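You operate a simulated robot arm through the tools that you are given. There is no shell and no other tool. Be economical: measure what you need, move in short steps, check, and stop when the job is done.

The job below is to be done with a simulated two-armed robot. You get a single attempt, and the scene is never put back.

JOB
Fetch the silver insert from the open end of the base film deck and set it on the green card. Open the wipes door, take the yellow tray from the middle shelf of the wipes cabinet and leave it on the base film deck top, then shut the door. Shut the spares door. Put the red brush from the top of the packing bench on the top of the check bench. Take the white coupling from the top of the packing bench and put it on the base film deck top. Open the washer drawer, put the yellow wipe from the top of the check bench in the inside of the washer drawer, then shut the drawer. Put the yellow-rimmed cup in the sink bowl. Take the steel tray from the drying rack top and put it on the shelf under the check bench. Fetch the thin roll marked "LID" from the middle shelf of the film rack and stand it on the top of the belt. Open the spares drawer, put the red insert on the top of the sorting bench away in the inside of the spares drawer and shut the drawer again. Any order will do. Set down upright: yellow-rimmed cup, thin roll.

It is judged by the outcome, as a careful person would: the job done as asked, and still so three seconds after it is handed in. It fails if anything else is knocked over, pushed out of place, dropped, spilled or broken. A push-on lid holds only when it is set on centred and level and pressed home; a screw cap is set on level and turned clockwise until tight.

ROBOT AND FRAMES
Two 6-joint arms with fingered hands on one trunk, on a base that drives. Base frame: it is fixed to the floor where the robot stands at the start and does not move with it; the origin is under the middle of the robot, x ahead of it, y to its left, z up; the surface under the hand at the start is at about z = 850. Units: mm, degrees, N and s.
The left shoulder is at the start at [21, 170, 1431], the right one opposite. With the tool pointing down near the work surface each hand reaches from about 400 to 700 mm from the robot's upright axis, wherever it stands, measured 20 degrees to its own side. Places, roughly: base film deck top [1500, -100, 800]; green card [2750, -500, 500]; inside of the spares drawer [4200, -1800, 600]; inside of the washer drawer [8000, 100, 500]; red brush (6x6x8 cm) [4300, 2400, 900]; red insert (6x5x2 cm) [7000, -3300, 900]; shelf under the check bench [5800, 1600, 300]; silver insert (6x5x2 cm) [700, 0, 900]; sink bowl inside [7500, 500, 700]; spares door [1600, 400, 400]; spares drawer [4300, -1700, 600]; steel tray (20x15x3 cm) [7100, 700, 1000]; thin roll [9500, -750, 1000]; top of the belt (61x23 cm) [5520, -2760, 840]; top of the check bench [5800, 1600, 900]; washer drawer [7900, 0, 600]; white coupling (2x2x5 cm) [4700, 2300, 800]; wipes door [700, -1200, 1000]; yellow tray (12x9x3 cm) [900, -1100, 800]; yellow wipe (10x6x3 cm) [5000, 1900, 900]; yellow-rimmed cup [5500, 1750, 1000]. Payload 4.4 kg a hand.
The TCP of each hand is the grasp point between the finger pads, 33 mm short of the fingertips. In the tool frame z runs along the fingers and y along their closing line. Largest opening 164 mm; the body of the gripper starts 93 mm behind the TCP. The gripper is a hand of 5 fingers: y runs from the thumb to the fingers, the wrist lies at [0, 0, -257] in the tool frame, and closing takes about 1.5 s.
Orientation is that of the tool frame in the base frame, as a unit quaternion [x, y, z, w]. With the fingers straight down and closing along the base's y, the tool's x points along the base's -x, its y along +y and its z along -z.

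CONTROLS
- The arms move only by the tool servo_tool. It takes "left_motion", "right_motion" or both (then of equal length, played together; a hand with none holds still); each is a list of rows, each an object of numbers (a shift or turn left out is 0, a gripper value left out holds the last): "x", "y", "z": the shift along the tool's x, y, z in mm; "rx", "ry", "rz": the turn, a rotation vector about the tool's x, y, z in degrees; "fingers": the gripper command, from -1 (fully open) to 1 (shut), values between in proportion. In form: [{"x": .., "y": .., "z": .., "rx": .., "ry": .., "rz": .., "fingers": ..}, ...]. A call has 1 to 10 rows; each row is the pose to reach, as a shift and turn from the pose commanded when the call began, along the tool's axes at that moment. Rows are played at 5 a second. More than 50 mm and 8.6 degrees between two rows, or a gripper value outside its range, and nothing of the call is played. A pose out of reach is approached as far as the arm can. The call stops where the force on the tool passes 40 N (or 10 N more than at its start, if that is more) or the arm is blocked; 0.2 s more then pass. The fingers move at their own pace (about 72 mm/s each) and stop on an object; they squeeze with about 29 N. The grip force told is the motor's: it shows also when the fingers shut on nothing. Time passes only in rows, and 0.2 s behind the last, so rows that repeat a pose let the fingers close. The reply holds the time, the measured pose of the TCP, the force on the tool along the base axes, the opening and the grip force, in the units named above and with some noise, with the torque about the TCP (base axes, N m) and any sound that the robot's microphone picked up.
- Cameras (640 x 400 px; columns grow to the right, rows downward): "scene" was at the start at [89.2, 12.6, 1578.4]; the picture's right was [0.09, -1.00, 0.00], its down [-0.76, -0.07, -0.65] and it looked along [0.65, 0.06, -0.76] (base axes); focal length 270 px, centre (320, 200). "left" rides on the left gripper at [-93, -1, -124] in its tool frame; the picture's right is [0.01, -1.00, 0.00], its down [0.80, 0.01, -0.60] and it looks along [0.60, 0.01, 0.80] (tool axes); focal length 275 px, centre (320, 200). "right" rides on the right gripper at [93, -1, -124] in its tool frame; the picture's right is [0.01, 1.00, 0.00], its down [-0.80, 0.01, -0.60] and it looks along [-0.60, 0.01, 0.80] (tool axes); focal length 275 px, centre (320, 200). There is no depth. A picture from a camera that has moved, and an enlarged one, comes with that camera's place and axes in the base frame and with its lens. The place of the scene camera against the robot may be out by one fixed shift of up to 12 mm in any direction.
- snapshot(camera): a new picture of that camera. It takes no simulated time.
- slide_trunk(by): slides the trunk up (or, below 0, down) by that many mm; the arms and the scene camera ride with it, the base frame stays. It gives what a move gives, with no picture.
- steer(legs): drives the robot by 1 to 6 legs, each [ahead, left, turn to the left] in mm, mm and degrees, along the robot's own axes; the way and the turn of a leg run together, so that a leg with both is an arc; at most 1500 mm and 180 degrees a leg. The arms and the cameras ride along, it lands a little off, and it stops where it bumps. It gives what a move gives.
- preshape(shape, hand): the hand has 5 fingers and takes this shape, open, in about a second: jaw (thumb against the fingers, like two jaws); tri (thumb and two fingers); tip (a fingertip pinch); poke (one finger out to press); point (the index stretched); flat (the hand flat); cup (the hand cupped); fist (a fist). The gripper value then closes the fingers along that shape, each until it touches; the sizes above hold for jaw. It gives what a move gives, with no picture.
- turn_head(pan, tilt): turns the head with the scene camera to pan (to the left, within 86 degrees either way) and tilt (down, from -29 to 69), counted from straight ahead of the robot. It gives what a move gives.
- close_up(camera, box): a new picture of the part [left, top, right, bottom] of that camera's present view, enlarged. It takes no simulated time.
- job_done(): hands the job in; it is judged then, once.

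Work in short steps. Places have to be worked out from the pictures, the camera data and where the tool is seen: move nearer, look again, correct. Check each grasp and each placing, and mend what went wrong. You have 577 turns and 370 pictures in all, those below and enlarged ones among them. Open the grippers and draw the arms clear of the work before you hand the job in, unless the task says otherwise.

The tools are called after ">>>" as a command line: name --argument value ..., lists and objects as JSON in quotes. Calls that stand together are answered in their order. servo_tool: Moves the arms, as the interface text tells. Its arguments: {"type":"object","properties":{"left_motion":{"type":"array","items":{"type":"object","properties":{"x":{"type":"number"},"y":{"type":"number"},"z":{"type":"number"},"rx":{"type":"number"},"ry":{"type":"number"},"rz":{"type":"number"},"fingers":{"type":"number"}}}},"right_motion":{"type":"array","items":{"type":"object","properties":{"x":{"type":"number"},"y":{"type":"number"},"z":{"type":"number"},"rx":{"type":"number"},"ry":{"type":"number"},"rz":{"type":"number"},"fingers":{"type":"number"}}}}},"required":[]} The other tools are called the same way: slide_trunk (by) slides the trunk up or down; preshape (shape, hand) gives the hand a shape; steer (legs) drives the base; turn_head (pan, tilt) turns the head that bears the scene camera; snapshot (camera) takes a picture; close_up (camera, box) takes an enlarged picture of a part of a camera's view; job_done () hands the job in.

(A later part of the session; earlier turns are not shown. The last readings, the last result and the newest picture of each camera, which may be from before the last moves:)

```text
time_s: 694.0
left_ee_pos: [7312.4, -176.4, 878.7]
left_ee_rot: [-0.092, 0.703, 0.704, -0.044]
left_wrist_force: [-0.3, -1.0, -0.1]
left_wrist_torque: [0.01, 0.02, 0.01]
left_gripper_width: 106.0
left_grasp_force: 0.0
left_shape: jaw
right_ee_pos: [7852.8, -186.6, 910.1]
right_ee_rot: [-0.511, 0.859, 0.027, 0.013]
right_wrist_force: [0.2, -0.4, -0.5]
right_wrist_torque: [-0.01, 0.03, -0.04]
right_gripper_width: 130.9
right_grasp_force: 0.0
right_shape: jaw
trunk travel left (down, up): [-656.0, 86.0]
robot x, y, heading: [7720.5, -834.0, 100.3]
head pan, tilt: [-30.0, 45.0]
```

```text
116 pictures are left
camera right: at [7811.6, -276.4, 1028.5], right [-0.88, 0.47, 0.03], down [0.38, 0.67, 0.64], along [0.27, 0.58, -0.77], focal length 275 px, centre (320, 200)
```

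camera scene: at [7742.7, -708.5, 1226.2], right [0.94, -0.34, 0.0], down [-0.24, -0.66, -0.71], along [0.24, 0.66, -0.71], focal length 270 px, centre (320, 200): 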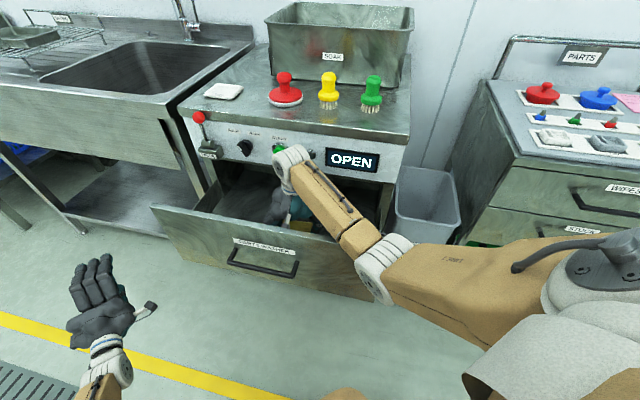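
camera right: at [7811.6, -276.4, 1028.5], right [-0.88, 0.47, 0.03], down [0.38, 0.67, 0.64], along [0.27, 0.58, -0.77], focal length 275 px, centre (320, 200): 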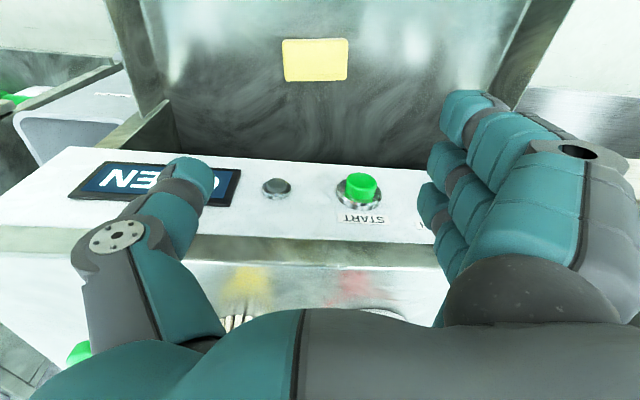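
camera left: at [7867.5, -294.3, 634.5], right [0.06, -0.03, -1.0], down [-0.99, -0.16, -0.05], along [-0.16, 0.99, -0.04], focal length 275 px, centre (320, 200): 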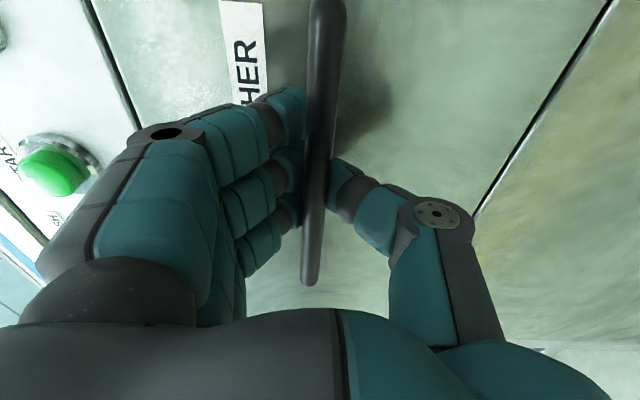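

The wipe lies in the drawer. I back the right hand out in front of the drawer, close the fist and lower it to push the drawer shut.

>>> steer --legs '[[-252, 213, 0]]'

>>> servo_tool --right_motion '[{"fingers": 0.3}, {"fingers": 1}, {"fingers": 1}, {"fingers": 1}, {"fingers": 1}, {"fingers": 1}, {"fingers": 1}]'

>>> slide_trunk --by -290

>>> snapshot --camera "scene"

```text
time_s: 696.1
left_ee_pos: [7153.0, -447.7, 879.1]
left_ee_rot: [-0.089, 0.702, 0.705, -0.04]
left_wrist_force: [0.0, 0.7, -0.5]
left_wrist_torque: [0.01, 0.02, -0.02]
left_gripper_width: 105.7
left_grasp_force: 0.0
left_shape: jaw
right_ee_pos: [7694.7, -463.7, 911.7]
right_ee_rot: [-0.507, 0.862, 0.028, 0.014]
right_wrist_force: [-0.8, -0.8, -0.4]
right_wrist_torque: [0.04, 0.02, 0.02]
right_gripper_width: 130.8
right_grasp_force: 0.0
right_shape: jaw
trunk travel left (down, up): [-656.0, 86.0]
robot x, y, heading: [7556.4, -1107.9, 99.6]
head pan, tilt: [-30.0, 45.0]
```

```text
time_s: 697.7
left_ee_pos: [7153.9, -447.9, 878.5]
left_ee_rot: [-0.089, 0.702, 0.705, -0.039]
left_wrist_force: [0.1, -1.2, 0.5]
left_wrist_torque: [-0.03, -0.01, -0.01]
left_gripper_width: 106.0
left_grasp_force: 0.2
left_shape: jaw
right_ee_pos: [7693.9, -463.7, 910.0]
right_ee_rot: [-0.507, 0.861, 0.027, 0.013]
right_wrist_force: [-2.0, 0.4, 0.5]
right_wrist_torque: [-0.02, 0.01, -0.01]
right_gripper_width: 0.0
right_grasp_force: 28.8
right_shape: jaw
trunk travel left (down, up): [-656.0, 86.0]
robot x, y, heading: [7553.6, -1112.3, 99.4]
head pan, tilt: [-30.0, 45.0]
```

```text
time_s: 700.6
left_ee_pos: [7154.1, -447.8, 589.2]
left_ee_rot: [-0.089, 0.703, 0.705, -0.039]
left_wrist_force: [0.2, 0.3, -0.3]
left_wrist_torque: [-0.02, 0.02, -0.01]
left_gripper_width: 105.7
left_grasp_force: 0.1
left_shape: jaw
right_ee_pos: [7692.5, -463.7, 621.2]
right_ee_rot: [-0.507, 0.862, 0.027, 0.013]
right_wrist_force: [0.7, -0.2, 0.0]
right_wrist_torque: [0.0, -0.01, 0.0]
right_gripper_width: 0.3
right_grasp_force: 28.9
right_shape: jaw
trunk travel left (down, up): [-366.0, 376.0]
robot x, y, heading: [7555.6, -1112.4, 99.6]
head pan, tilt: [-30.0, 45.0]
```

```text
115 pictures are left
camera scene: at [7579.5, -993.2, 1266.6], right [0.94, -0.35, 0.0], down [-0.25, -0.66, -0.71], along [0.25, 0.66, -0.71], focal length 270 px, centre (320, 200)
```

scene: 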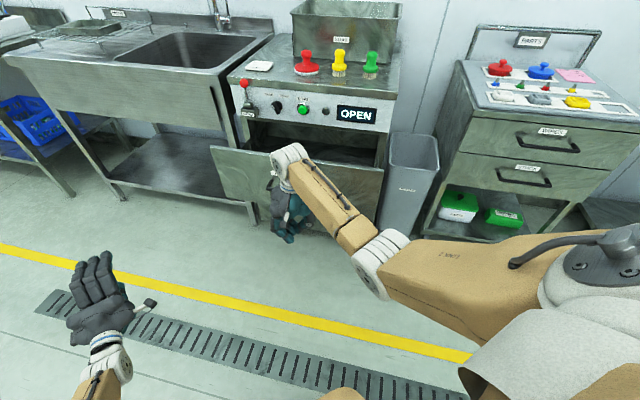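

Fist in front of the drawer. I push toward the washer.

>>> steer --legs '[[150, -126, 0]]'

>>> steer --legs '[[90, -76, 0]]'

>>> snapshot --camera "scene"

```text
time_s: 702.2
left_ee_pos: [7253.2, -279.2, 588.1]
left_ee_rot: [-0.088, 0.703, 0.705, -0.039]
left_wrist_force: [0.0, -0.7, -0.8]
left_wrist_torque: [-0.04, 0.0, 0.02]
left_gripper_width: 105.8
left_grasp_force: 0.0
left_shape: jaw
right_ee_pos: [7793.1, -295.4, 619.3]
right_ee_rot: [-0.506, 0.862, 0.027, 0.013]
right_wrist_force: [0.0, 0.9, -0.4]
right_wrist_torque: [-0.03, 0.03, 0.01]
right_gripper_width: 0.0
right_grasp_force: 29.2
right_shape: jaw
trunk travel left (down, up): [-366.0, 376.0]
robot x, y, heading: [7654.9, -939.9, 99.3]
head pan, tilt: [-30.0, 45.0]
```

```text
time_s: 703.5
left_ee_pos: [7308.9, -182.3, 589.7]
left_ee_rot: [-0.09, 0.703, 0.704, -0.039]
left_wrist_force: [0.4, 0.3, -0.2]
left_wrist_torque: [0.02, -0.03, 0.0]
left_gripper_width: 105.8
left_grasp_force: 0.0
left_shape: jaw
right_ee_pos: [7842.4, -205.1, 618.5]
right_ee_rot: [-0.51, 0.86, 0.02, 0.002]
right_wrist_force: [-0.1, -3.6, 1.4]
right_wrist_torque: [0.15, 0.01, 0.03]
right_gripper_width: 0.1
right_grasp_force: 28.8
right_shape: jaw
trunk travel left (down, up): [-366.0, 376.0]
robot x, y, heading: [7710.5, -843.4, 99.9]
head pan, tilt: [-30.0, 45.0]
stopped in leg 1: the force on the tool passed its limit at 52 N (the readings are from after the stop); the commanded pose is now the measured one
```

```text
114 pictures are left
camera scene: at [7735.2, -727.9, 1266.5], right [0.94, -0.35, 0.0], down [-0.25, -0.66, -0.71], along [0.25, 0.66, -0.71], focal length 270 px, centre (320, 200)
```

scene: 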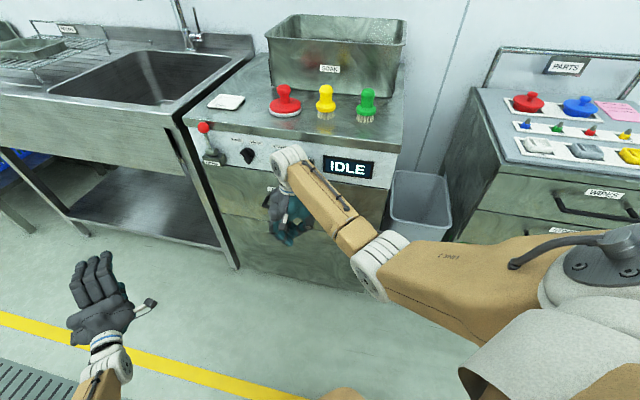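

The display says IDLE: the drawer is shut. I back off and restore the left hand to the downward pose.

>>> steer --legs '[[-382, 322, 0]]'

>>> slide_trunk --by 376

>>> servo_tool --left_motion '[{"rz": -8.5}, {"rz": -17}, {"rz": -25.5}, {"rz": -34}, {"rz": -42.5}, {"rz": -51}, {"rz": -59.5}, {"rz": -68}, {"rz": -76.5}, {"rz": -85}]'

>>> servo_tool --left_motion '[{"z": -15, "x": -8, "ry": 8.5}, {"z": -30, "x": -16, "ry": 17}, {"z": -46, "x": -24, "ry": 25.5}, {"z": -62, "x": -32, "ry": 34}, {"z": -79, "x": -40, "ry": 42.5}, {"z": -96, "x": -48, "ry": 51}, {"z": -113, "x": -56, "ry": 59.5}, {"z": -130, "x": -64, "ry": 68}, {"z": -148, "x": -70, "ry": 76.5}, {"z": -165, "x": -75, "ry": 85}]'

>>> servo_tool --right_motion '[{"rz": -8, "fingers": 0}, {"rz": -16, "fingers": -1}, {"rz": -24}, {"rz": -32}, {"rz": -38}]' --left_motion '[{"fingers": -1}, {}, {}, {}, {}]'

```text
time_s: 706.5
left_ee_pos: [7045.5, -621.2, 589.3]
left_ee_rot: [-0.088, 0.703, 0.705, -0.039]
left_wrist_force: [0.4, 0.8, 0.2]
left_wrist_torque: [-0.03, -0.01, 0.0]
left_gripper_width: 106.1
left_grasp_force: 0.1
left_shape: jaw
right_ee_pos: [7580.9, -645.0, 617.7]
right_ee_rot: [-0.509, 0.861, 0.021, 0.004]
right_wrist_force: [-0.2, 0.1, 0.5]
right_wrist_torque: [0.01, 0.02, -0.01]
right_gripper_width: 0.0
right_grasp_force: 29.3
right_shape: jaw
trunk travel left (down, up): [-366.0, 376.0]
robot x, y, heading: [7446.2, -1280.8, 99.4]
head pan, tilt: [-30.0, 45.0]
```

```text
time_s: 710.2
left_ee_pos: [7044.8, -620.3, 965.4]
left_ee_rot: [-0.088, 0.703, 0.705, -0.039]
left_wrist_force: [-0.6, 0.3, 0.2]
left_wrist_torque: [0.0, 0.0, -0.01]
left_gripper_width: 105.9
left_grasp_force: 0.0
left_shape: jaw
right_ee_pos: [7580.1, -644.3, 994.0]
right_ee_rot: [-0.509, 0.861, 0.021, 0.003]
right_wrist_force: [-1.2, 0.0, 0.2]
right_wrist_torque: [-0.02, 0.01, 0.04]
right_gripper_width: 0.0
right_grasp_force: 29.3
right_shape: jaw
trunk travel left (down, up): [-742.0, 0.0]
robot x, y, heading: [7446.5, -1286.5, 99.5]
head pan, tilt: [-30.0, 45.0]
```

```text
time_s: 712.4
left_ee_pos: [7046.2, -620.6, 965.7]
left_ee_rot: [-0.54, 0.459, 0.545, 0.448]
left_wrist_force: [-0.2, 0.7, -0.4]
left_wrist_torque: [0.03, 0.02, 0.0]
left_gripper_width: 105.9
left_grasp_force: 0.2
left_shape: jaw
right_ee_pos: [7581.1, -645.1, 992.9]
right_ee_rot: [-0.509, 0.861, 0.021, 0.002]
right_wrist_force: [0.0, 0.6, -0.5]
right_wrist_torque: [0.01, 0.02, -0.01]
right_gripper_width: 0.2
right_grasp_force: 28.9
right_shape: jaw
trunk travel left (down, up): [-742.0, 0.0]
robot x, y, heading: [7447.7, -1287.0, 99.4]
head pan, tilt: [-30.0, 45.0]
```

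```text
time_s: 714.6
left_ee_pos: [7074.2, -781.4, 1040.9]
left_ee_rot: [0.768, -0.64, -0.036, -0.02]
left_wrist_force: [0.3, 0.2, -0.2]
left_wrist_torque: [0.03, 0.0, -0.01]
left_gripper_width: 106.3
left_grasp_force: 0.1
left_shape: jaw
left hand out of reach, approached as far as the arm can: row 2
right_ee_pos: [7580.4, -643.3, 993.5]
right_ee_rot: [-0.508, 0.861, 0.021, 0.003]
right_wrist_force: [0.3, -0.7, -0.8]
right_wrist_torque: [-0.05, -0.02, -0.01]
right_gripper_width: 0.0
right_grasp_force: 28.8
right_shape: jaw
trunk travel left (down, up): [-742.0, 0.0]
robot x, y, heading: [7447.9, -1285.0, 99.5]
head pan, tilt: [-30.0, 45.0]
```

```text
time_s: 715.8
left_ee_pos: [7075.6, -780.6, 1041.4]
left_ee_rot: [0.767, -0.64, -0.038, -0.02]
left_wrist_force: [-0.7, 0.5, 1.0]
left_wrist_torque: [0.03, -0.08, -0.02]
left_gripper_width: 164.1
left_grasp_force: 0.1
left_shape: jaw
right_ee_pos: [7579.8, -645.1, 993.0]
right_ee_rot: [0.762, -0.647, -0.018, -0.01]
right_wrist_force: [-0.1, -0.1, -0.1]
right_wrist_torque: [0.03, 0.03, -0.03]
right_gripper_width: 146.4
right_grasp_force: 0.0
right_shape: jaw
trunk travel left (down, up): [-742.0, 0.0]
robot x, y, heading: [7442.0, -1285.7, 99.6]
head pan, tilt: [-30.0, 45.0]
```

Both hands are upright again. I go over to the drying rack.

>>> steer --legs '[[0, 0, -39.5], [0, 1250, 0], [350, 0, 0]]'

>>> turn_head --pan 0 --tilt 40

>>> snapshot --camera "scene"

```text
time_s: 725.8
left_ee_pos: [6527.2, 267.1, 1039.8]
left_ee_rot: [-0.52, 0.853, 0.029, 0.031]
left_wrist_force: [-0.2, 1.3, 0.2]
left_wrist_torque: [-0.01, 0.07, 0.01]
left_gripper_width: 163.9
left_grasp_force: 0.0
left_shape: jaw
right_ee_pos: [7009.3, 65.2, 993.2]
right_ee_rot: [-0.511, 0.859, 0.014, 0.014]
right_wrist_force: [0.1, -0.1, 0.2]
right_wrist_torque: [0.0, 0.02, -0.01]
right_gripper_width: 163.9
right_grasp_force: 0.1
right_shape: jaw
trunk travel left (down, up): [-742.0, 0.0]
robot x, y, heading: [6513.2, -359.1, 61.6]
head pan, tilt: [-30.0, 45.0]
```

```text
time_s: 726.8
left_ee_pos: [6527.1, 264.9, 1039.9]
left_ee_rot: [-0.519, 0.854, 0.029, 0.031]
left_wrist_force: [-0.1, 0.0, 0.5]
left_wrist_torque: [0.0, 0.02, 0.0]
left_gripper_width: 163.8
left_grasp_force: 0.1
left_shape: jaw
right_ee_pos: [7008.6, 65.6, 993.2]
right_ee_rot: [-0.511, 0.859, 0.015, 0.015]
right_wrist_force: [-1.2, -1.0, 0.5]
right_wrist_torque: [0.01, 0.02, 0.01]
right_gripper_width: 163.9
right_grasp_force: 0.1
right_shape: jaw
trunk travel left (down, up): [-742.0, 0.0]
robot x, y, heading: [6511.8, -359.2, 61.6]
head pan, tilt: [0.0, 40.0]
```

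```text
113 pictures are left
camera scene: at [6559.4, -270.4, 1650.5], right [0.88, -0.47, 0.0], down [-0.31, -0.57, -0.77], along [0.36, 0.67, -0.64], focal length 270 px, centre (320, 200)
```

scene: 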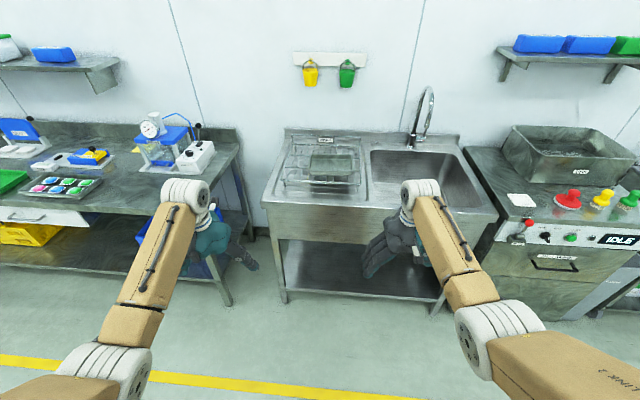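

>>> close_up --camera "scene" --box '[260, 120, 400, 210]'

```text
4.44 times, centred on (330, 165) of scene
camera zoom: at [6559.4, -270.4, 1650.5], right [0.88, -0.47, 0.0], down [-0.31, -0.57, -0.77], along [0.36, 0.67, -0.64], focal length 1202 px, centre (276, 356)
```

zoom: 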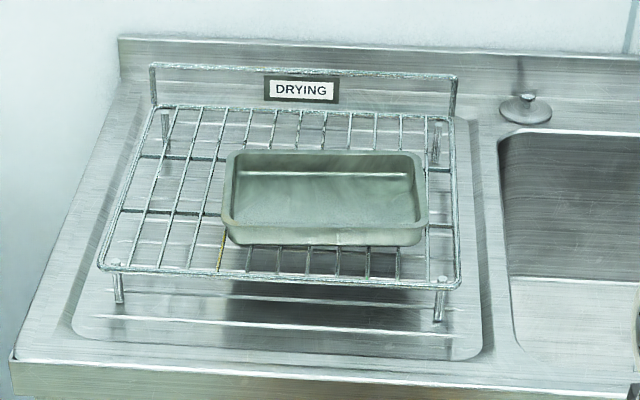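

The steel tray sits on the wire rack, 20 cm wide and 15 deep. I'll grasp across its 15 cm depth with the right hand: turn the robot left 43°, yaw the hand +45° and raise it.

>>> steer --legs '[[0, 0, 43.5]]'

>>> servo_tool --right_motion '[{"rz": -7.5, "z": -12}, {"rz": -15, "z": -24}, {"rz": -22.5, "z": -36}, {"rz": -30, "z": -48}, {"rz": -37.5, "z": -60}, {"rz": -45, "z": -70}, {"rz": -45, "z": -70}]'

```text
time_s: 729.2
left_ee_pos: [6087.8, 99.4, 1041.3]
left_ee_rot: [0.802, -0.596, -0.038, -0.018]
left_wrist_force: [0.4, -0.7, 0.8]
left_wrist_torque: [0.0, -0.03, 0.0]
left_gripper_width: 164.1
left_grasp_force: 0.0
left_shape: jaw
right_ee_pos: [6574.1, 290.6, 992.8]
right_ee_rot: [0.796, -0.605, -0.018, -0.009]
right_wrist_force: [0.5, -0.7, -0.2]
right_wrist_torque: [0.05, 0.0, 0.01]
right_gripper_width: 164.0
right_grasp_force: 0.0
right_shape: jaw
trunk travel left (down, up): [-742.0, 0.0]
robot x, y, heading: [6512.9, -360.1, 105.7]
head pan, tilt: [0.0, 40.0]
```

```text
time_s: 730.8
left_ee_pos: [6088.2, 99.5, 1040.5]
left_ee_rot: [0.801, -0.597, -0.039, -0.017]
left_wrist_force: [0.1, -0.4, 0.2]
left_wrist_torque: [-0.03, 0.03, 0.0]
left_gripper_width: 163.8
left_grasp_force: 0.0
left_shape: jaw
right_ee_pos: [6576.6, 288.3, 1065.5]
right_ee_rot: [0.967, -0.253, -0.014, -0.014]
right_wrist_force: [-0.1, 0.3, -0.4]
right_wrist_torque: [-0.02, 0.01, 0.03]
right_gripper_width: 164.0
right_grasp_force: 0.1
right_shape: jaw
trunk travel left (down, up): [-742.0, 0.0]
robot x, y, heading: [6512.6, -359.8, 105.4]
head pan, tilt: [0.0, 40.0]
```

>>> steer --legs '[[150, -500, 0]]'

>>> snapshot --camera "right"

```text
time_s: 733.8
left_ee_pos: [6531.3, 377.2, 1040.2]
left_ee_rot: [0.801, -0.597, -0.039, -0.019]
left_wrist_force: [0.1, 0.3, 0.4]
left_wrist_torque: [0.02, 0.0, 0.01]
left_gripper_width: 164.1
left_grasp_force: 0.1
left_shape: jaw
right_ee_pos: [7018.6, 564.1, 1064.2]
right_ee_rot: [0.967, -0.255, -0.014, -0.014]
right_wrist_force: [-0.3, -0.2, -0.4]
right_wrist_torque: [0.0, -0.01, 0.01]
right_gripper_width: 163.8
right_grasp_force: 0.0
right_shape: jaw
trunk travel left (down, up): [-742.0, 0.0]
robot x, y, heading: [6957.8, -83.4, 105.9]
head pan, tilt: [0.0, 40.0]
```

```text
111 pictures are left
camera right: at [7103.9, 514.3, 1183.8], right [-0.48, -0.88, -0.02], down [-0.69, 0.36, 0.63], along [-0.54, 0.32, -0.78], focal length 275 px, centre (320, 200)
```

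right: 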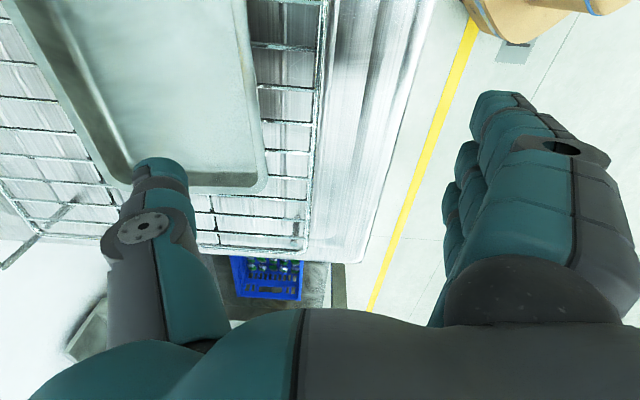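

The tray's rim is at z≈965, centre (7120, 667), turned 5°. I move over it.

>>> steer --legs '[[70, -123, 0]]'

>>> servo_tool --right_motion '[{"rz": -4}, {"rz": -4}]'

>>> snapshot --camera "right"

```text
time_s: 735.2
left_ee_pos: [6630.2, 478.1, 1041.5]
left_ee_rot: [0.8, -0.598, -0.039, -0.019]
left_wrist_force: [0.3, 0.2, 0.2]
left_wrist_torque: [-0.03, 0.02, 0.01]
left_gripper_width: 163.8
left_grasp_force: 0.1
left_shape: jaw
right_ee_pos: [7119.5, 664.7, 1063.9]
right_ee_rot: [0.966, -0.256, -0.016, -0.015]
right_wrist_force: [0.3, 0.9, -0.3]
right_wrist_torque: [0.01, 0.01, 0.03]
right_gripper_width: 163.9
right_grasp_force: 0.0
right_shape: jaw
trunk travel left (down, up): [-742.0, 0.0]
robot x, y, heading: [7055.0, 14.4, 105.6]
head pan, tilt: [0.0, 40.0]
```

```text
time_s: 735.8
left_ee_pos: [6629.5, 477.4, 1040.6]
left_ee_rot: [0.801, -0.597, -0.038, -0.018]
left_wrist_force: [0.5, 0.2, 0.3]
left_wrist_torque: [-0.02, 0.02, 0.01]
left_gripper_width: 163.8
left_grasp_force: 0.0
left_shape: jaw
right_ee_pos: [7120.9, 666.3, 1064.6]
right_ee_rot: [0.975, -0.222, -0.016, -0.015]
right_wrist_force: [-0.5, 0.4, 0.3]
right_wrist_torque: [-0.06, 0.02, 0.03]
right_gripper_width: 164.0
right_grasp_force: 0.1
right_shape: jaw
trunk travel left (down, up): [-742.0, 0.0]
robot x, y, heading: [7051.1, 15.8, 105.4]
head pan, tilt: [0.0, 40.0]
```

```text
110 pictures are left
camera right: at [7207.8, 621.8, 1184.0], right [-0.42, -0.91, -0.02], down [-0.71, 0.31, 0.63], along [-0.56, 0.28, -0.78], focal length 275 px, centre (320, 200)
```

right: 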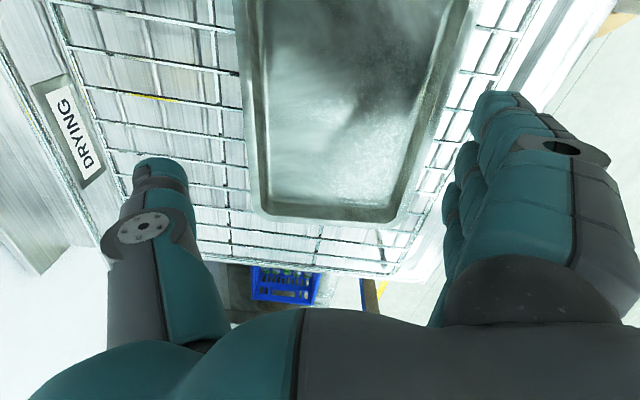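

I correct 17 mm toward the robot and 2.4° yaw, and lower 65 to check the clearance.

>>> servo_tool --right_motion '[{"y": 9, "rz": 1.2}, {"y": 17, "rz": 2.4}, {"y": 17, "rz": 2.4, "z": 35}, {"y": 17, "rz": 2.4, "z": 62}, {"y": 17, "rz": 2.4, "z": 62}]'

>>> snapshot --camera "right"

```text
time_s: 737.0
left_ee_pos: [6630.3, 477.6, 1041.1]
left_ee_rot: [0.801, -0.598, -0.039, -0.018]
left_wrist_force: [-0.2, -0.1, 0.9]
left_wrist_torque: [-0.02, 0.02, -0.03]
left_gripper_width: 164.0
left_grasp_force: 0.0
left_shape: jaw
right_ee_pos: [7110.9, 648.9, 1002.6]
right_ee_rot: [0.97, -0.242, -0.014, -0.015]
right_wrist_force: [-0.2, -0.5, 0.0]
right_wrist_torque: [-0.01, -0.02, 0.01]
right_gripper_width: 163.7
right_grasp_force: 0.0
right_shape: jaw
trunk travel left (down, up): [-742.0, 0.0]
robot x, y, heading: [7054.5, 19.5, 105.6]
head pan, tilt: [0.0, 40.0]
```

```text
109 pictures are left
camera right: at [7196.8, 602.3, 1122.6], right [-0.46, -0.89, -0.02], down [-0.7, 0.34, 0.63], along [-0.55, 0.3, -0.78], focal length 275 px, centre (320, 200)
```

right: 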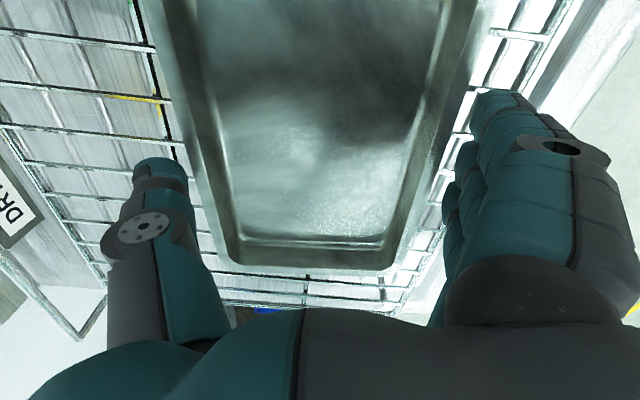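

Clearances are near even; I shift 4 mm and lower 34, then close.

>>> servo_tool --right_motion '[{"y": -4}, {"y": -4, "z": 20}, {"y": -4, "z": 34}, {"y": -4, "z": 34}]'

>>> snapshot --camera "right"

```text
time_s: 737.8
left_ee_pos: [6630.8, 475.8, 1041.1]
left_ee_rot: [0.8, -0.598, -0.039, -0.018]
left_wrist_force: [0.1, 0.7, -0.1]
left_wrist_torque: [0.0, -0.03, -0.01]
left_gripper_width: 163.8
left_grasp_force: 0.1
left_shape: jaw
right_ee_pos: [7111.6, 658.9, 981.9]
right_ee_rot: [0.97, -0.24, -0.014, -0.02]
right_wrist_force: [5.8, -5.6, 20.5]
right_wrist_torque: [-2.18, 0.13, 0.63]
right_gripper_width: 163.7
right_grasp_force: 0.2
right_shape: jaw
trunk travel left (down, up): [-742.0, 0.0]
robot x, y, heading: [7055.9, 20.8, 105.6]
head pan, tilt: [0.0, 40.0]
stopped in row 3 (right hand): the force on the tool passed its limit at 53 N (the readings are from after the stop); the commanded pose is now the measured one
```

```text
108 pictures are left
camera right: at [7198.3, 610.4, 1101.8], right [-0.45, -0.89, -0.03], down [-0.7, 0.33, 0.63], along [-0.55, 0.31, -0.78], focal length 275 px, centre (320, 200)
```

right: 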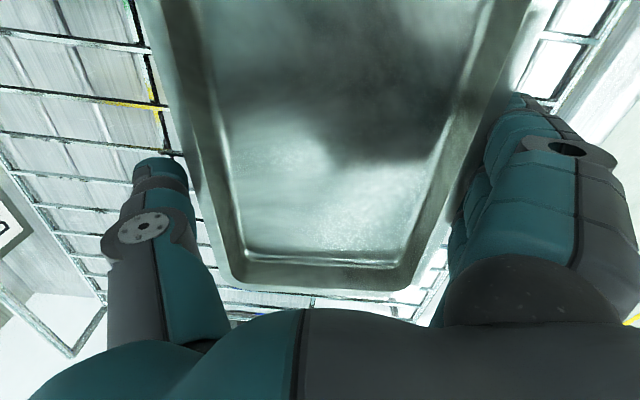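

A finger landed on the rim: yaw is about 2.5° off. I lift 15, correct the yaw and lower again.

>>> servo_tool --right_motion '[{"z": -15}, {"z": -15, "rz": 2.5}, {"z": -15, "rz": 2.5}]'

>>> snapshot --camera "right"

```text
time_s: 738.5
left_ee_pos: [6630.4, 478.2, 1041.3]
left_ee_rot: [0.8, -0.598, -0.039, -0.018]
left_wrist_force: [0.4, -0.3, -0.4]
left_wrist_torque: [-0.02, 0.0, 0.0]
left_gripper_width: 164.2
left_grasp_force: 0.0
left_shape: jaw
right_ee_pos: [7111.3, 659.6, 994.0]
right_ee_rot: [0.965, -0.261, -0.015, -0.02]
right_wrist_force: [-0.3, -0.1, -0.2]
right_wrist_torque: [0.0, -0.02, 0.03]
right_gripper_width: 163.8
right_grasp_force: 0.0
right_shape: jaw
trunk travel left (down, up): [-742.0, 0.0]
robot x, y, heading: [7051.7, 17.6, 105.7]
head pan, tilt: [0.0, 40.0]
```

```text
107 pictures are left
camera right: at [7195.9, 607.6, 1113.6], right [-0.49, -0.87, -0.03], down [-0.69, 0.37, 0.63], along [-0.53, 0.33, -0.78], focal length 275 px, centre (320, 200)
```

right: 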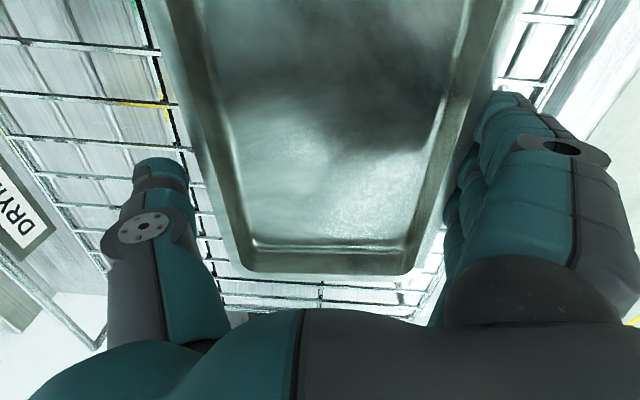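

The rim is about 159 mm wide, the opening 164 – tight but possible. I shift 5 mm and try to descend slowly.

>>> servo_tool --right_motion '[{"y": 5}, {"y": 5, "z": 8}, {"y": 5, "z": 14}, {"y": 5, "z": 20}, {"y": 5, "z": 26}]'

>>> snapshot --camera "right"

```text
time_s: 739.6
left_ee_pos: [6630.3, 476.7, 1040.9]
left_ee_rot: [0.8, -0.598, -0.039, -0.018]
left_wrist_force: [-0.5, 0.5, -0.2]
left_wrist_torque: [0.0, -0.02, 0.02]
left_gripper_width: 163.9
left_grasp_force: 0.0
left_shape: jaw
right_ee_pos: [7110.5, 659.0, 983.1]
right_ee_rot: [0.965, -0.26, -0.015, -0.024]
right_wrist_force: [7.0, -6.7, 20.3]
right_wrist_torque: [-2.39, 0.15, 0.79]
right_gripper_width: 163.9
right_grasp_force: 0.1
right_shape: jaw
trunk travel left (down, up): [-742.0, 0.0]
robot x, y, heading: [7052.0, 18.2, 105.6]
head pan, tilt: [0.0, 40.0]
stopped in row 5 (right hand): the force on the tool passed its limit at 47 N (the readings are from after the stop); the commanded pose is now the measured one
```

```text
106 pictures are left
camera right: at [7194.0, 607.1, 1101.9], right [-0.49, -0.87, -0.04], down [-0.69, 0.36, 0.63], along [-0.53, 0.34, -0.78], focal length 275 px, centre (320, 200)
```

right: 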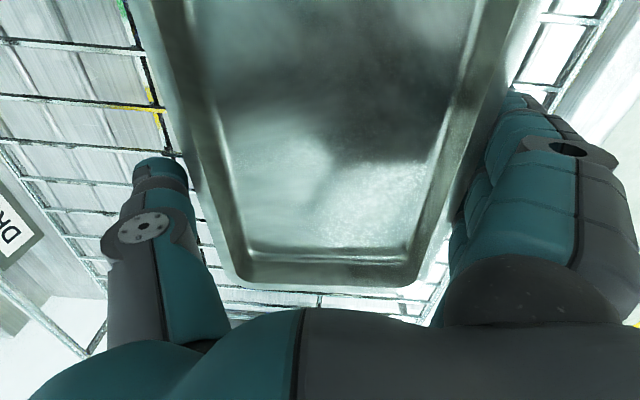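

The tips are resting on the rack (z≈950) outside the tray walls, so the rim is at about 985. I can close right here.

>>> servo_tool --right_motion '[{"z": -4}, {"z": -4, "fingers": 0}, {"z": -4, "fingers": 0.6}, {"z": -4, "fingers": 1}, {"z": -4, "fingers": 1}, {"z": -4, "fingers": 1}]'

>>> snapshot --camera "right"

```text
time_s: 741.0
left_ee_pos: [6628.7, 477.0, 1041.3]
left_ee_rot: [0.8, -0.598, -0.038, -0.018]
left_wrist_force: [0.1, 0.2, -0.2]
left_wrist_torque: [0.0, 0.01, 0.01]
left_gripper_width: 163.7
left_grasp_force: 0.1
left_shape: jaw
right_ee_pos: [7108.7, 658.6, 984.4]
right_ee_rot: [0.965, -0.259, -0.015, -0.026]
right_wrist_force: [-6.9, -2.4, 17.1]
right_wrist_torque: [-1.96, 0.33, -0.72]
right_gripper_width: 134.3
right_grasp_force: 28.8
right_shape: jaw
trunk travel left (down, up): [-742.0, 0.0]
robot x, y, heading: [7053.7, 14.1, 105.7]
head pan, tilt: [0.0, 40.0]
```

```text
105 pictures are left
camera right: at [7192.4, 606.3, 1104.1], right [-0.49, -0.87, -0.04], down [-0.69, 0.36, 0.63], along [-0.54, 0.34, -0.77], focal length 275 px, centre (320, 200)
```

right: 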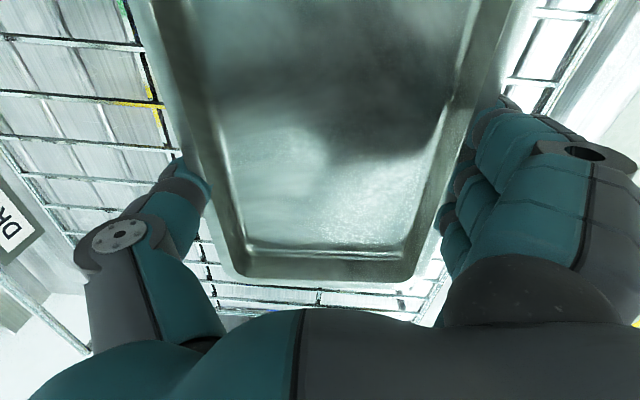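

Gripped at 134 mm under the rim. I lift and check.

>>> servo_tool --right_motion '[{"z": -15}, {"z": -35}, {"z": -60}, {"z": -80}]'

>>> snapshot --camera "right"

>>> snapshot --camera "scene"

```text
time_s: 742.0
left_ee_pos: [6630.3, 477.0, 1040.6]
left_ee_rot: [0.8, -0.598, -0.038, -0.017]
left_wrist_force: [-0.6, -0.6, 0.3]
left_wrist_torque: [-0.02, 0.01, -0.02]
left_gripper_width: 164.0
left_grasp_force: 0.0
left_shape: jaw
right_ee_pos: [7110.2, 656.9, 1064.1]
right_ee_rot: [0.965, -0.26, -0.014, -0.025]
right_wrist_force: [0.6, -0.3, -3.3]
right_wrist_torque: [0.03, 0.01, 0.0]
right_gripper_width: 134.0
right_grasp_force: 29.2
right_shape: jaw
trunk travel left (down, up): [-742.0, 0.0]
robot x, y, heading: [7053.3, 14.9, 105.2]
head pan, tilt: [0.0, 40.0]
```

```text
104 pictures are left
camera right: at [7192.5, 604.1, 1183.7], right [-0.49, -0.87, -0.04], down [-0.69, 0.36, 0.63], along [-0.53, 0.34, -0.78], focal length 275 px, centre (320, 200)
```

right: 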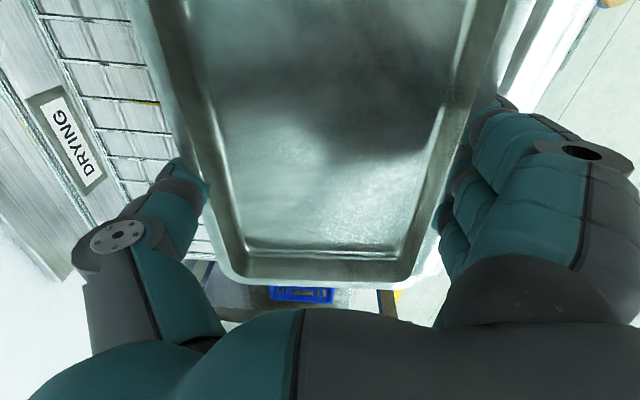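

```text
103 pictures are left
camera scene: at [7028.8, 114.6, 1650.5], right [0.96, 0.27, 0.0], down [0.17, -0.62, -0.77], along [-0.2, 0.74, -0.64], focal length 270 px, centre (320, 200)
```

scene: 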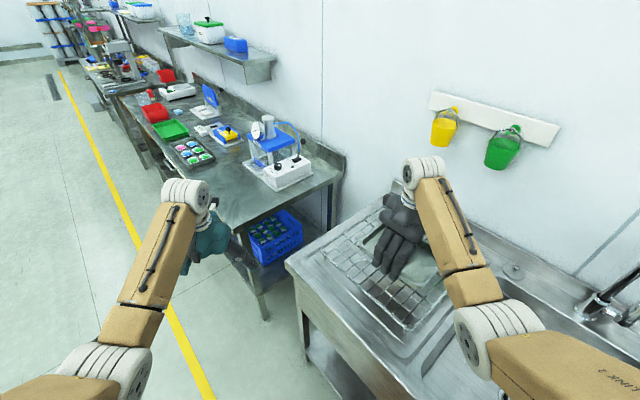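

The steel tray is lifted (about 3 N). I back away and go along to the check bench to look at the lower shelf.

>>> steer --legs '[[-390, 393, 0]]'

>>> steer --legs '[[780, 780, 0]]'

>>> snapshot --camera "scene"

```text
time_s: 745.1
left_ee_pos: [6357.4, 0.4, 1042.0]
left_ee_rot: [0.801, -0.597, -0.039, -0.018]
left_wrist_force: [-0.6, -0.2, -0.6]
left_wrist_torque: [-0.04, 0.02, -0.01]
left_gripper_width: 163.9
left_grasp_force: 0.1
left_shape: jaw
right_ee_pos: [6835.1, 181.0, 1063.7]
right_ee_rot: [0.966, -0.258, -0.015, -0.024]
right_wrist_force: [-0.3, 0.5, -3.6]
right_wrist_torque: [0.02, 0.02, -0.04]
right_gripper_width: 134.2
right_grasp_force: 28.6
right_shape: jaw
trunk travel left (down, up): [-742.0, 0.0]
robot x, y, heading: [6782.7, -459.5, 105.6]
head pan, tilt: [0.0, 40.0]
```

```text
time_s: 750.7
left_ee_pos: [5402.1, 528.7, 1040.2]
left_ee_rot: [0.802, -0.595, -0.038, -0.017]
left_wrist_force: [0.4, -0.2, -0.4]
left_wrist_torque: [0.0, -0.02, -0.01]
left_gripper_width: 164.0
left_grasp_force: 0.1
left_shape: jaw
right_ee_pos: [5878.2, 710.6, 1064.1]
right_ee_rot: [0.966, -0.258, -0.015, -0.024]
right_wrist_force: [1.3, 0.0, -2.5]
right_wrist_torque: [0.03, 0.0, 0.01]
right_gripper_width: 134.3
right_grasp_force: 28.6
right_shape: jaw
trunk travel left (down, up): [-742.0, 0.0]
robot x, y, heading: [5824.1, 68.6, 106.1]
head pan, tilt: [0.0, 40.0]
```

```text
102 pictures are left
camera scene: at [5803.4, 168.7, 1650.5], right [0.96, 0.28, 0.0], down [0.18, -0.62, -0.77], along [-0.21, 0.74, -0.64], focal length 270 px, centre (320, 200)
```

scene: 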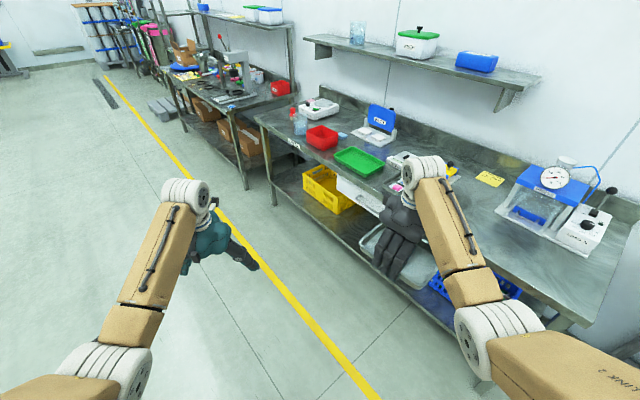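

I lower the trunk for a view of the lower shelf.

>>> slide_trunk --by -400

>>> turn_head --pan -15 --tilt 25

>>> snapshot --camera "scene"

```text
time_s: 754.6
left_ee_pos: [5401.2, 528.4, 640.8]
left_ee_rot: [0.802, -0.596, -0.04, -0.018]
left_wrist_force: [0.4, 0.4, -0.7]
left_wrist_torque: [0.0, 0.01, 0.0]
left_gripper_width: 163.9
left_grasp_force: 0.0
left_shape: jaw
right_ee_pos: [5879.6, 711.1, 664.4]
right_ee_rot: [0.966, -0.256, -0.016, -0.024]
right_wrist_force: [-0.3, 0.0, -3.5]
right_wrist_torque: [0.0, 0.05, 0.01]
right_gripper_width: 134.2
right_grasp_force: 29.6
right_shape: jaw
trunk travel left (down, up): [-342.0, 400.0]
robot x, y, heading: [5831.3, 72.7, 106.0]
head pan, tilt: [0.0, 40.0]
```

```text
time_s: 755.3
left_ee_pos: [5402.1, 528.6, 641.5]
left_ee_rot: [0.803, -0.595, -0.039, -0.018]
left_wrist_force: [-0.1, -0.9, -0.6]
left_wrist_torque: [0.0, 0.0, 0.01]
left_gripper_width: 163.7
left_grasp_force: 0.1
left_shape: jaw
right_ee_pos: [5878.8, 710.6, 663.5]
right_ee_rot: [0.966, -0.256, -0.014, -0.024]
right_wrist_force: [0.9, 0.3, -3.3]
right_wrist_torque: [0.01, 0.04, -0.03]
right_gripper_width: 134.4
right_grasp_force: 29.0
right_shape: jaw
trunk travel left (down, up): [-342.0, 400.0]
robot x, y, heading: [5828.7, 69.7, 106.0]
head pan, tilt: [-15.0, 25.0]
```

```text
101 pictures are left
camera scene: at [5816.5, 210.0, 1272.4], right [1.0, 0.02, 0.0], down [0.01, -0.42, -0.91], along [-0.02, 0.91, -0.42], focal length 270 px, centre (320, 200)
```

scene: 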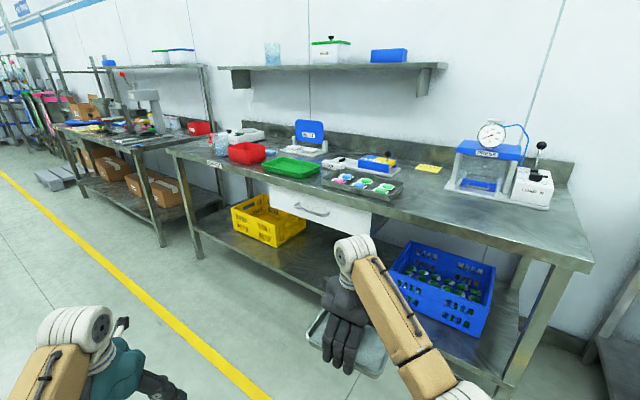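

There is free shelf space at about a=4400, between the crates. I lower the right arm by 140 and the trunk by 125 outside, then check levels.

>>> servo_tool --right_motion '[{"z": 35}, {"z": 70}, {"z": 105}, {"z": 140}, {"z": 140}]'

>>> slide_trunk --by -125

>>> snapshot --camera "right"

```text
time_s: 756.5
left_ee_pos: [5402.0, 527.6, 640.6]
left_ee_rot: [0.802, -0.595, -0.039, -0.018]
left_wrist_force: [0.4, -0.2, 0.8]
left_wrist_torque: [0.02, 0.0, -0.02]
left_gripper_width: 163.9
left_grasp_force: 0.0
left_shape: jaw
right_ee_pos: [5876.6, 718.9, 526.5]
right_ee_rot: [0.966, -0.255, -0.015, -0.024]
right_wrist_force: [0.3, -0.4, -3.3]
right_wrist_torque: [0.0, 0.04, -0.01]
right_gripper_width: 134.5
right_grasp_force: 29.4
right_shape: jaw
trunk travel left (down, up): [-342.0, 400.0]
robot x, y, heading: [5828.4, 71.5, 105.8]
head pan, tilt: [-15.0, 25.0]
```

```text
time_s: 758.1
left_ee_pos: [5402.0, 527.9, 517.5]
left_ee_rot: [0.803, -0.595, -0.04, -0.018]
left_wrist_force: [-1.2, 0.8, -0.7]
left_wrist_torque: [0.02, -0.01, -0.01]
left_gripper_width: 163.7
left_grasp_force: 0.0
left_shape: jaw
right_ee_pos: [5877.1, 719.7, 399.9]
right_ee_rot: [0.966, -0.257, -0.015, -0.025]
right_wrist_force: [-0.3, 0.2, -3.3]
right_wrist_torque: [0.0, 0.04, 0.04]
right_gripper_width: 134.6
right_grasp_force: 28.9
right_shape: jaw
trunk travel left (down, up): [-217.0, 525.0]
robot x, y, heading: [5827.3, 66.3, 106.1]
head pan, tilt: [-15.0, 25.0]
```

```text
100 pictures are left
camera right: at [5961.1, 666.7, 519.3], right [-0.49, -0.87, -0.04], down [-0.69, 0.35, 0.63], along [-0.54, 0.34, -0.77], focal length 275 px, centre (320, 200)
```

right: 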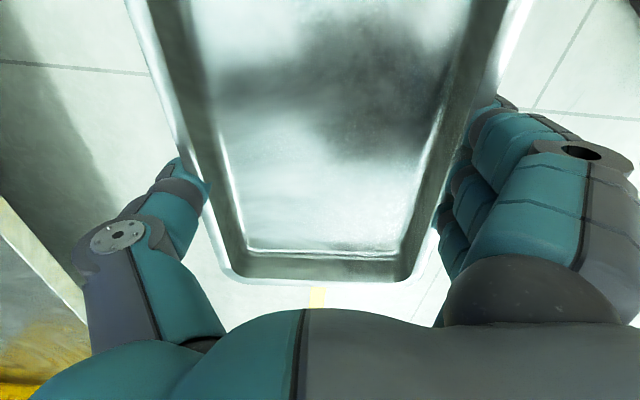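

>>> steer --legs '[[237, 229, 0], [215, -222, 0]]'

>>> snapshot --camera "right"

>>> turn_head --pan -25 --tilt 20

>>> snapshot --camera "scene"

```text
time_s: 761.9
left_ee_pos: [5284.2, 972.0, 515.2]
left_ee_rot: [0.797, -0.602, -0.038, -0.018]
left_wrist_force: [0.1, -0.1, -0.2]
left_wrist_torque: [0.02, -0.02, 0.03]
left_gripper_width: 164.0
left_grasp_force: 0.0
left_shape: jaw
right_ee_pos: [5762.3, 1155.5, 399.8]
right_ee_rot: [0.964, -0.265, -0.015, -0.024]
right_wrist_force: [1.1, -0.4, -3.3]
right_wrist_torque: [0.0, 0.04, 0.02]
right_gripper_width: 134.2
right_grasp_force: 29.0
right_shape: jaw
trunk travel left (down, up): [-217.0, 525.0]
robot x, y, heading: [5703.1, 507.9, 104.9]
head pan, tilt: [-15.0, 25.0]
```

```text
99 pictures are left
camera right: at [5845.0, 1101.5, 518.4], right [-0.5, -0.86, -0.04], down [-0.68, 0.37, 0.63], along [-0.53, 0.34, -0.77], focal length 275 px, centre (320, 200)
```

right: 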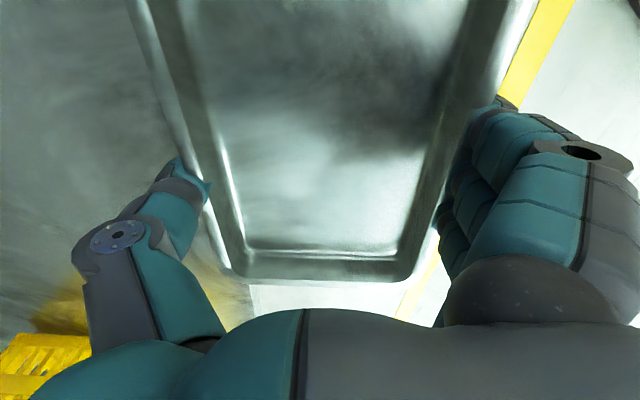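

```text
time_s: 762.6
left_ee_pos: [5283.5, 973.5, 514.8]
left_ee_rot: [0.798, -0.602, -0.039, -0.019]
left_wrist_force: [-0.3, -0.1, -0.1]
left_wrist_torque: [0.0, 0.0, 0.0]
left_gripper_width: 164.1
left_grasp_force: 0.1
left_shape: jaw
right_ee_pos: [5763.4, 1153.9, 397.5]
right_ee_rot: [0.964, -0.265, -0.014, -0.024]
right_wrist_force: [0.0, 0.1, -3.2]
right_wrist_torque: [0.03, 0.05, -0.04]
right_gripper_width: 134.4
right_grasp_force: 29.1
right_shape: jaw
trunk travel left (down, up): [-217.0, 525.0]
robot x, y, heading: [5705.1, 511.0, 105.0]
head pan, tilt: [-25.0, 20.0]
```

```text
98 pictures are left
camera scene: at [5699.0, 683.9, 1152.9], right [0.98, -0.17, 0.0], down [-0.06, -0.34, -0.94], along [0.16, 0.93, -0.34], focal length 270 px, centre (320, 200)
```

scene: 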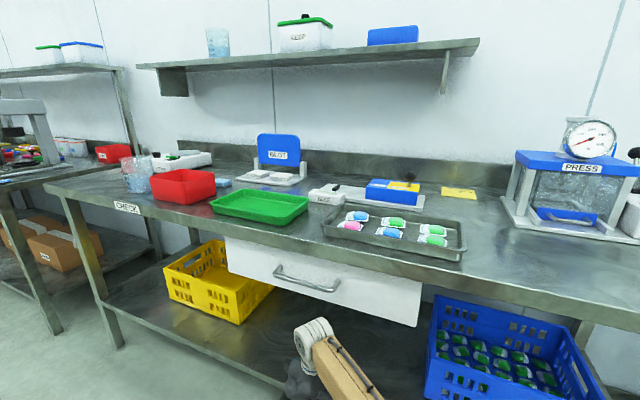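

A drawer above (bottom z≈680) limits the height, so I lower 52 more before entering.

>>> slide_trunk --by -50

>>> snapshot --camera "right"

```text
time_s: 763.6
left_ee_pos: [5283.0, 973.8, 465.4]
left_ee_rot: [0.798, -0.601, -0.04, -0.018]
left_wrist_force: [-0.3, 0.2, 0.3]
left_wrist_torque: [0.03, -0.02, 0.0]
left_gripper_width: 163.8
left_grasp_force: 0.1
left_shape: jaw
right_ee_pos: [5762.1, 1155.6, 350.3]
right_ee_rot: [0.964, -0.264, -0.015, -0.025]
right_wrist_force: [-0.2, 1.0, -2.2]
right_wrist_torque: [0.04, 0.02, 0.01]
right_gripper_width: 134.2
right_grasp_force: 28.9
right_shape: jaw
trunk travel left (down, up): [-167.0, 575.0]
robot x, y, heading: [5703.7, 508.1, 105.2]
head pan, tilt: [-25.0, 20.0]
```

```text
97 pictures are left
camera right: at [5844.9, 1101.7, 469.2], right [-0.5, -0.86, -0.04], down [-0.68, 0.37, 0.63], along [-0.53, 0.34, -0.77], focal length 275 px, centre (320, 200)
```

right: 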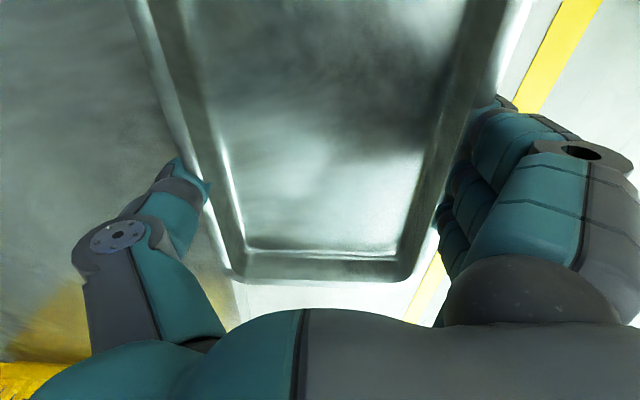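

>>> steer --legs '[[60, -61, 0]]'

>>> steer --legs '[[56, -57, 0]]'

>>> snapshot --camera "right"

>>> snapshot --camera "scene"

```text
time_s: 764.6
left_ee_pos: [5327.5, 1048.5, 466.4]
left_ee_rot: [0.797, -0.602, -0.038, -0.019]
left_wrist_force: [0.1, 0.7, -0.6]
left_wrist_torque: [-0.02, 0.03, 0.01]
left_gripper_width: 163.8
left_grasp_force: 0.0
left_shape: jaw
right_ee_pos: [5807.5, 1230.0, 348.5]
right_ee_rot: [0.964, -0.266, -0.014, -0.025]
right_wrist_force: [0.2, 0.0, -3.1]
right_wrist_torque: [0.05, 0.02, 0.03]
right_gripper_width: 134.4
right_grasp_force: 29.1
right_shape: jaw
trunk travel left (down, up): [-167.0, 575.0]
robot x, y, heading: [5745.1, 585.6, 105.1]
head pan, tilt: [-25.0, 20.0]
```

```text
time_s: 765.7
left_ee_pos: [5370.1, 1116.8, 465.3]
left_ee_rot: [0.796, -0.603, -0.039, -0.018]
left_wrist_force: [-0.2, -0.3, -0.4]
left_wrist_torque: [0.02, -0.03, 0.0]
left_gripper_width: 163.9
left_grasp_force: 0.0
left_shape: jaw
right_ee_pos: [5849.6, 1300.0, 349.0]
right_ee_rot: [0.963, -0.267, -0.014, -0.025]
right_wrist_force: [0.1, 0.9, -3.0]
right_wrist_torque: [0.04, 0.05, 0.03]
right_gripper_width: 134.1
right_grasp_force: 28.5
right_shape: jaw
trunk travel left (down, up): [-167.0, 575.0]
robot x, y, heading: [5789.4, 654.7, 105.0]
head pan, tilt: [-25.0, 20.0]
```

```text
96 pictures are left
camera right: at [5931.8, 1246.0, 468.3], right [-0.5, -0.86, -0.04], down [-0.68, 0.37, 0.63], along [-0.53, 0.34, -0.78], focal length 275 px, centre (320, 200)
```

right: 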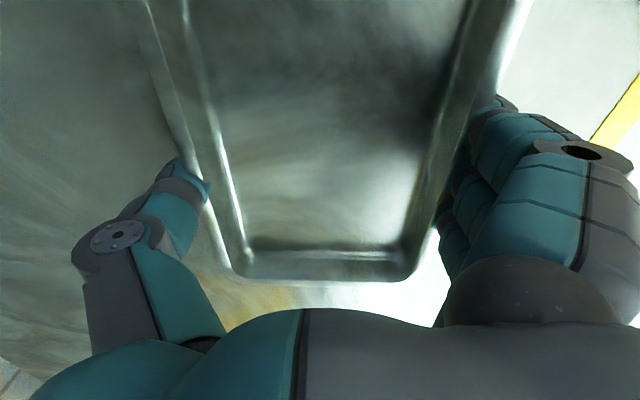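

```text
95 pictures are left
camera scene: at [5779.6, 847.9, 1101.1], right [0.98, -0.18, 0.0], down [-0.06, -0.34, -0.94], along [0.17, 0.92, -0.34], focal length 270 px, centre (320, 200)
```

scene: 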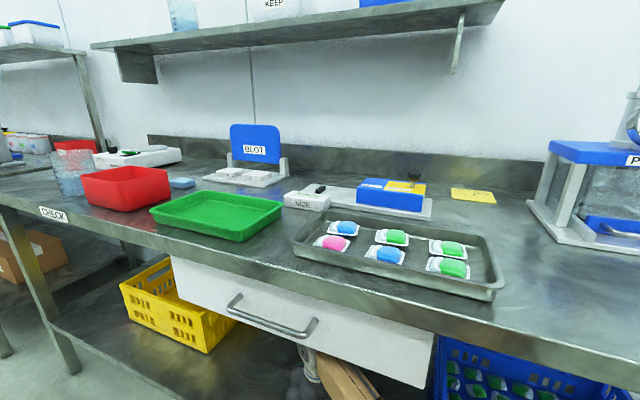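

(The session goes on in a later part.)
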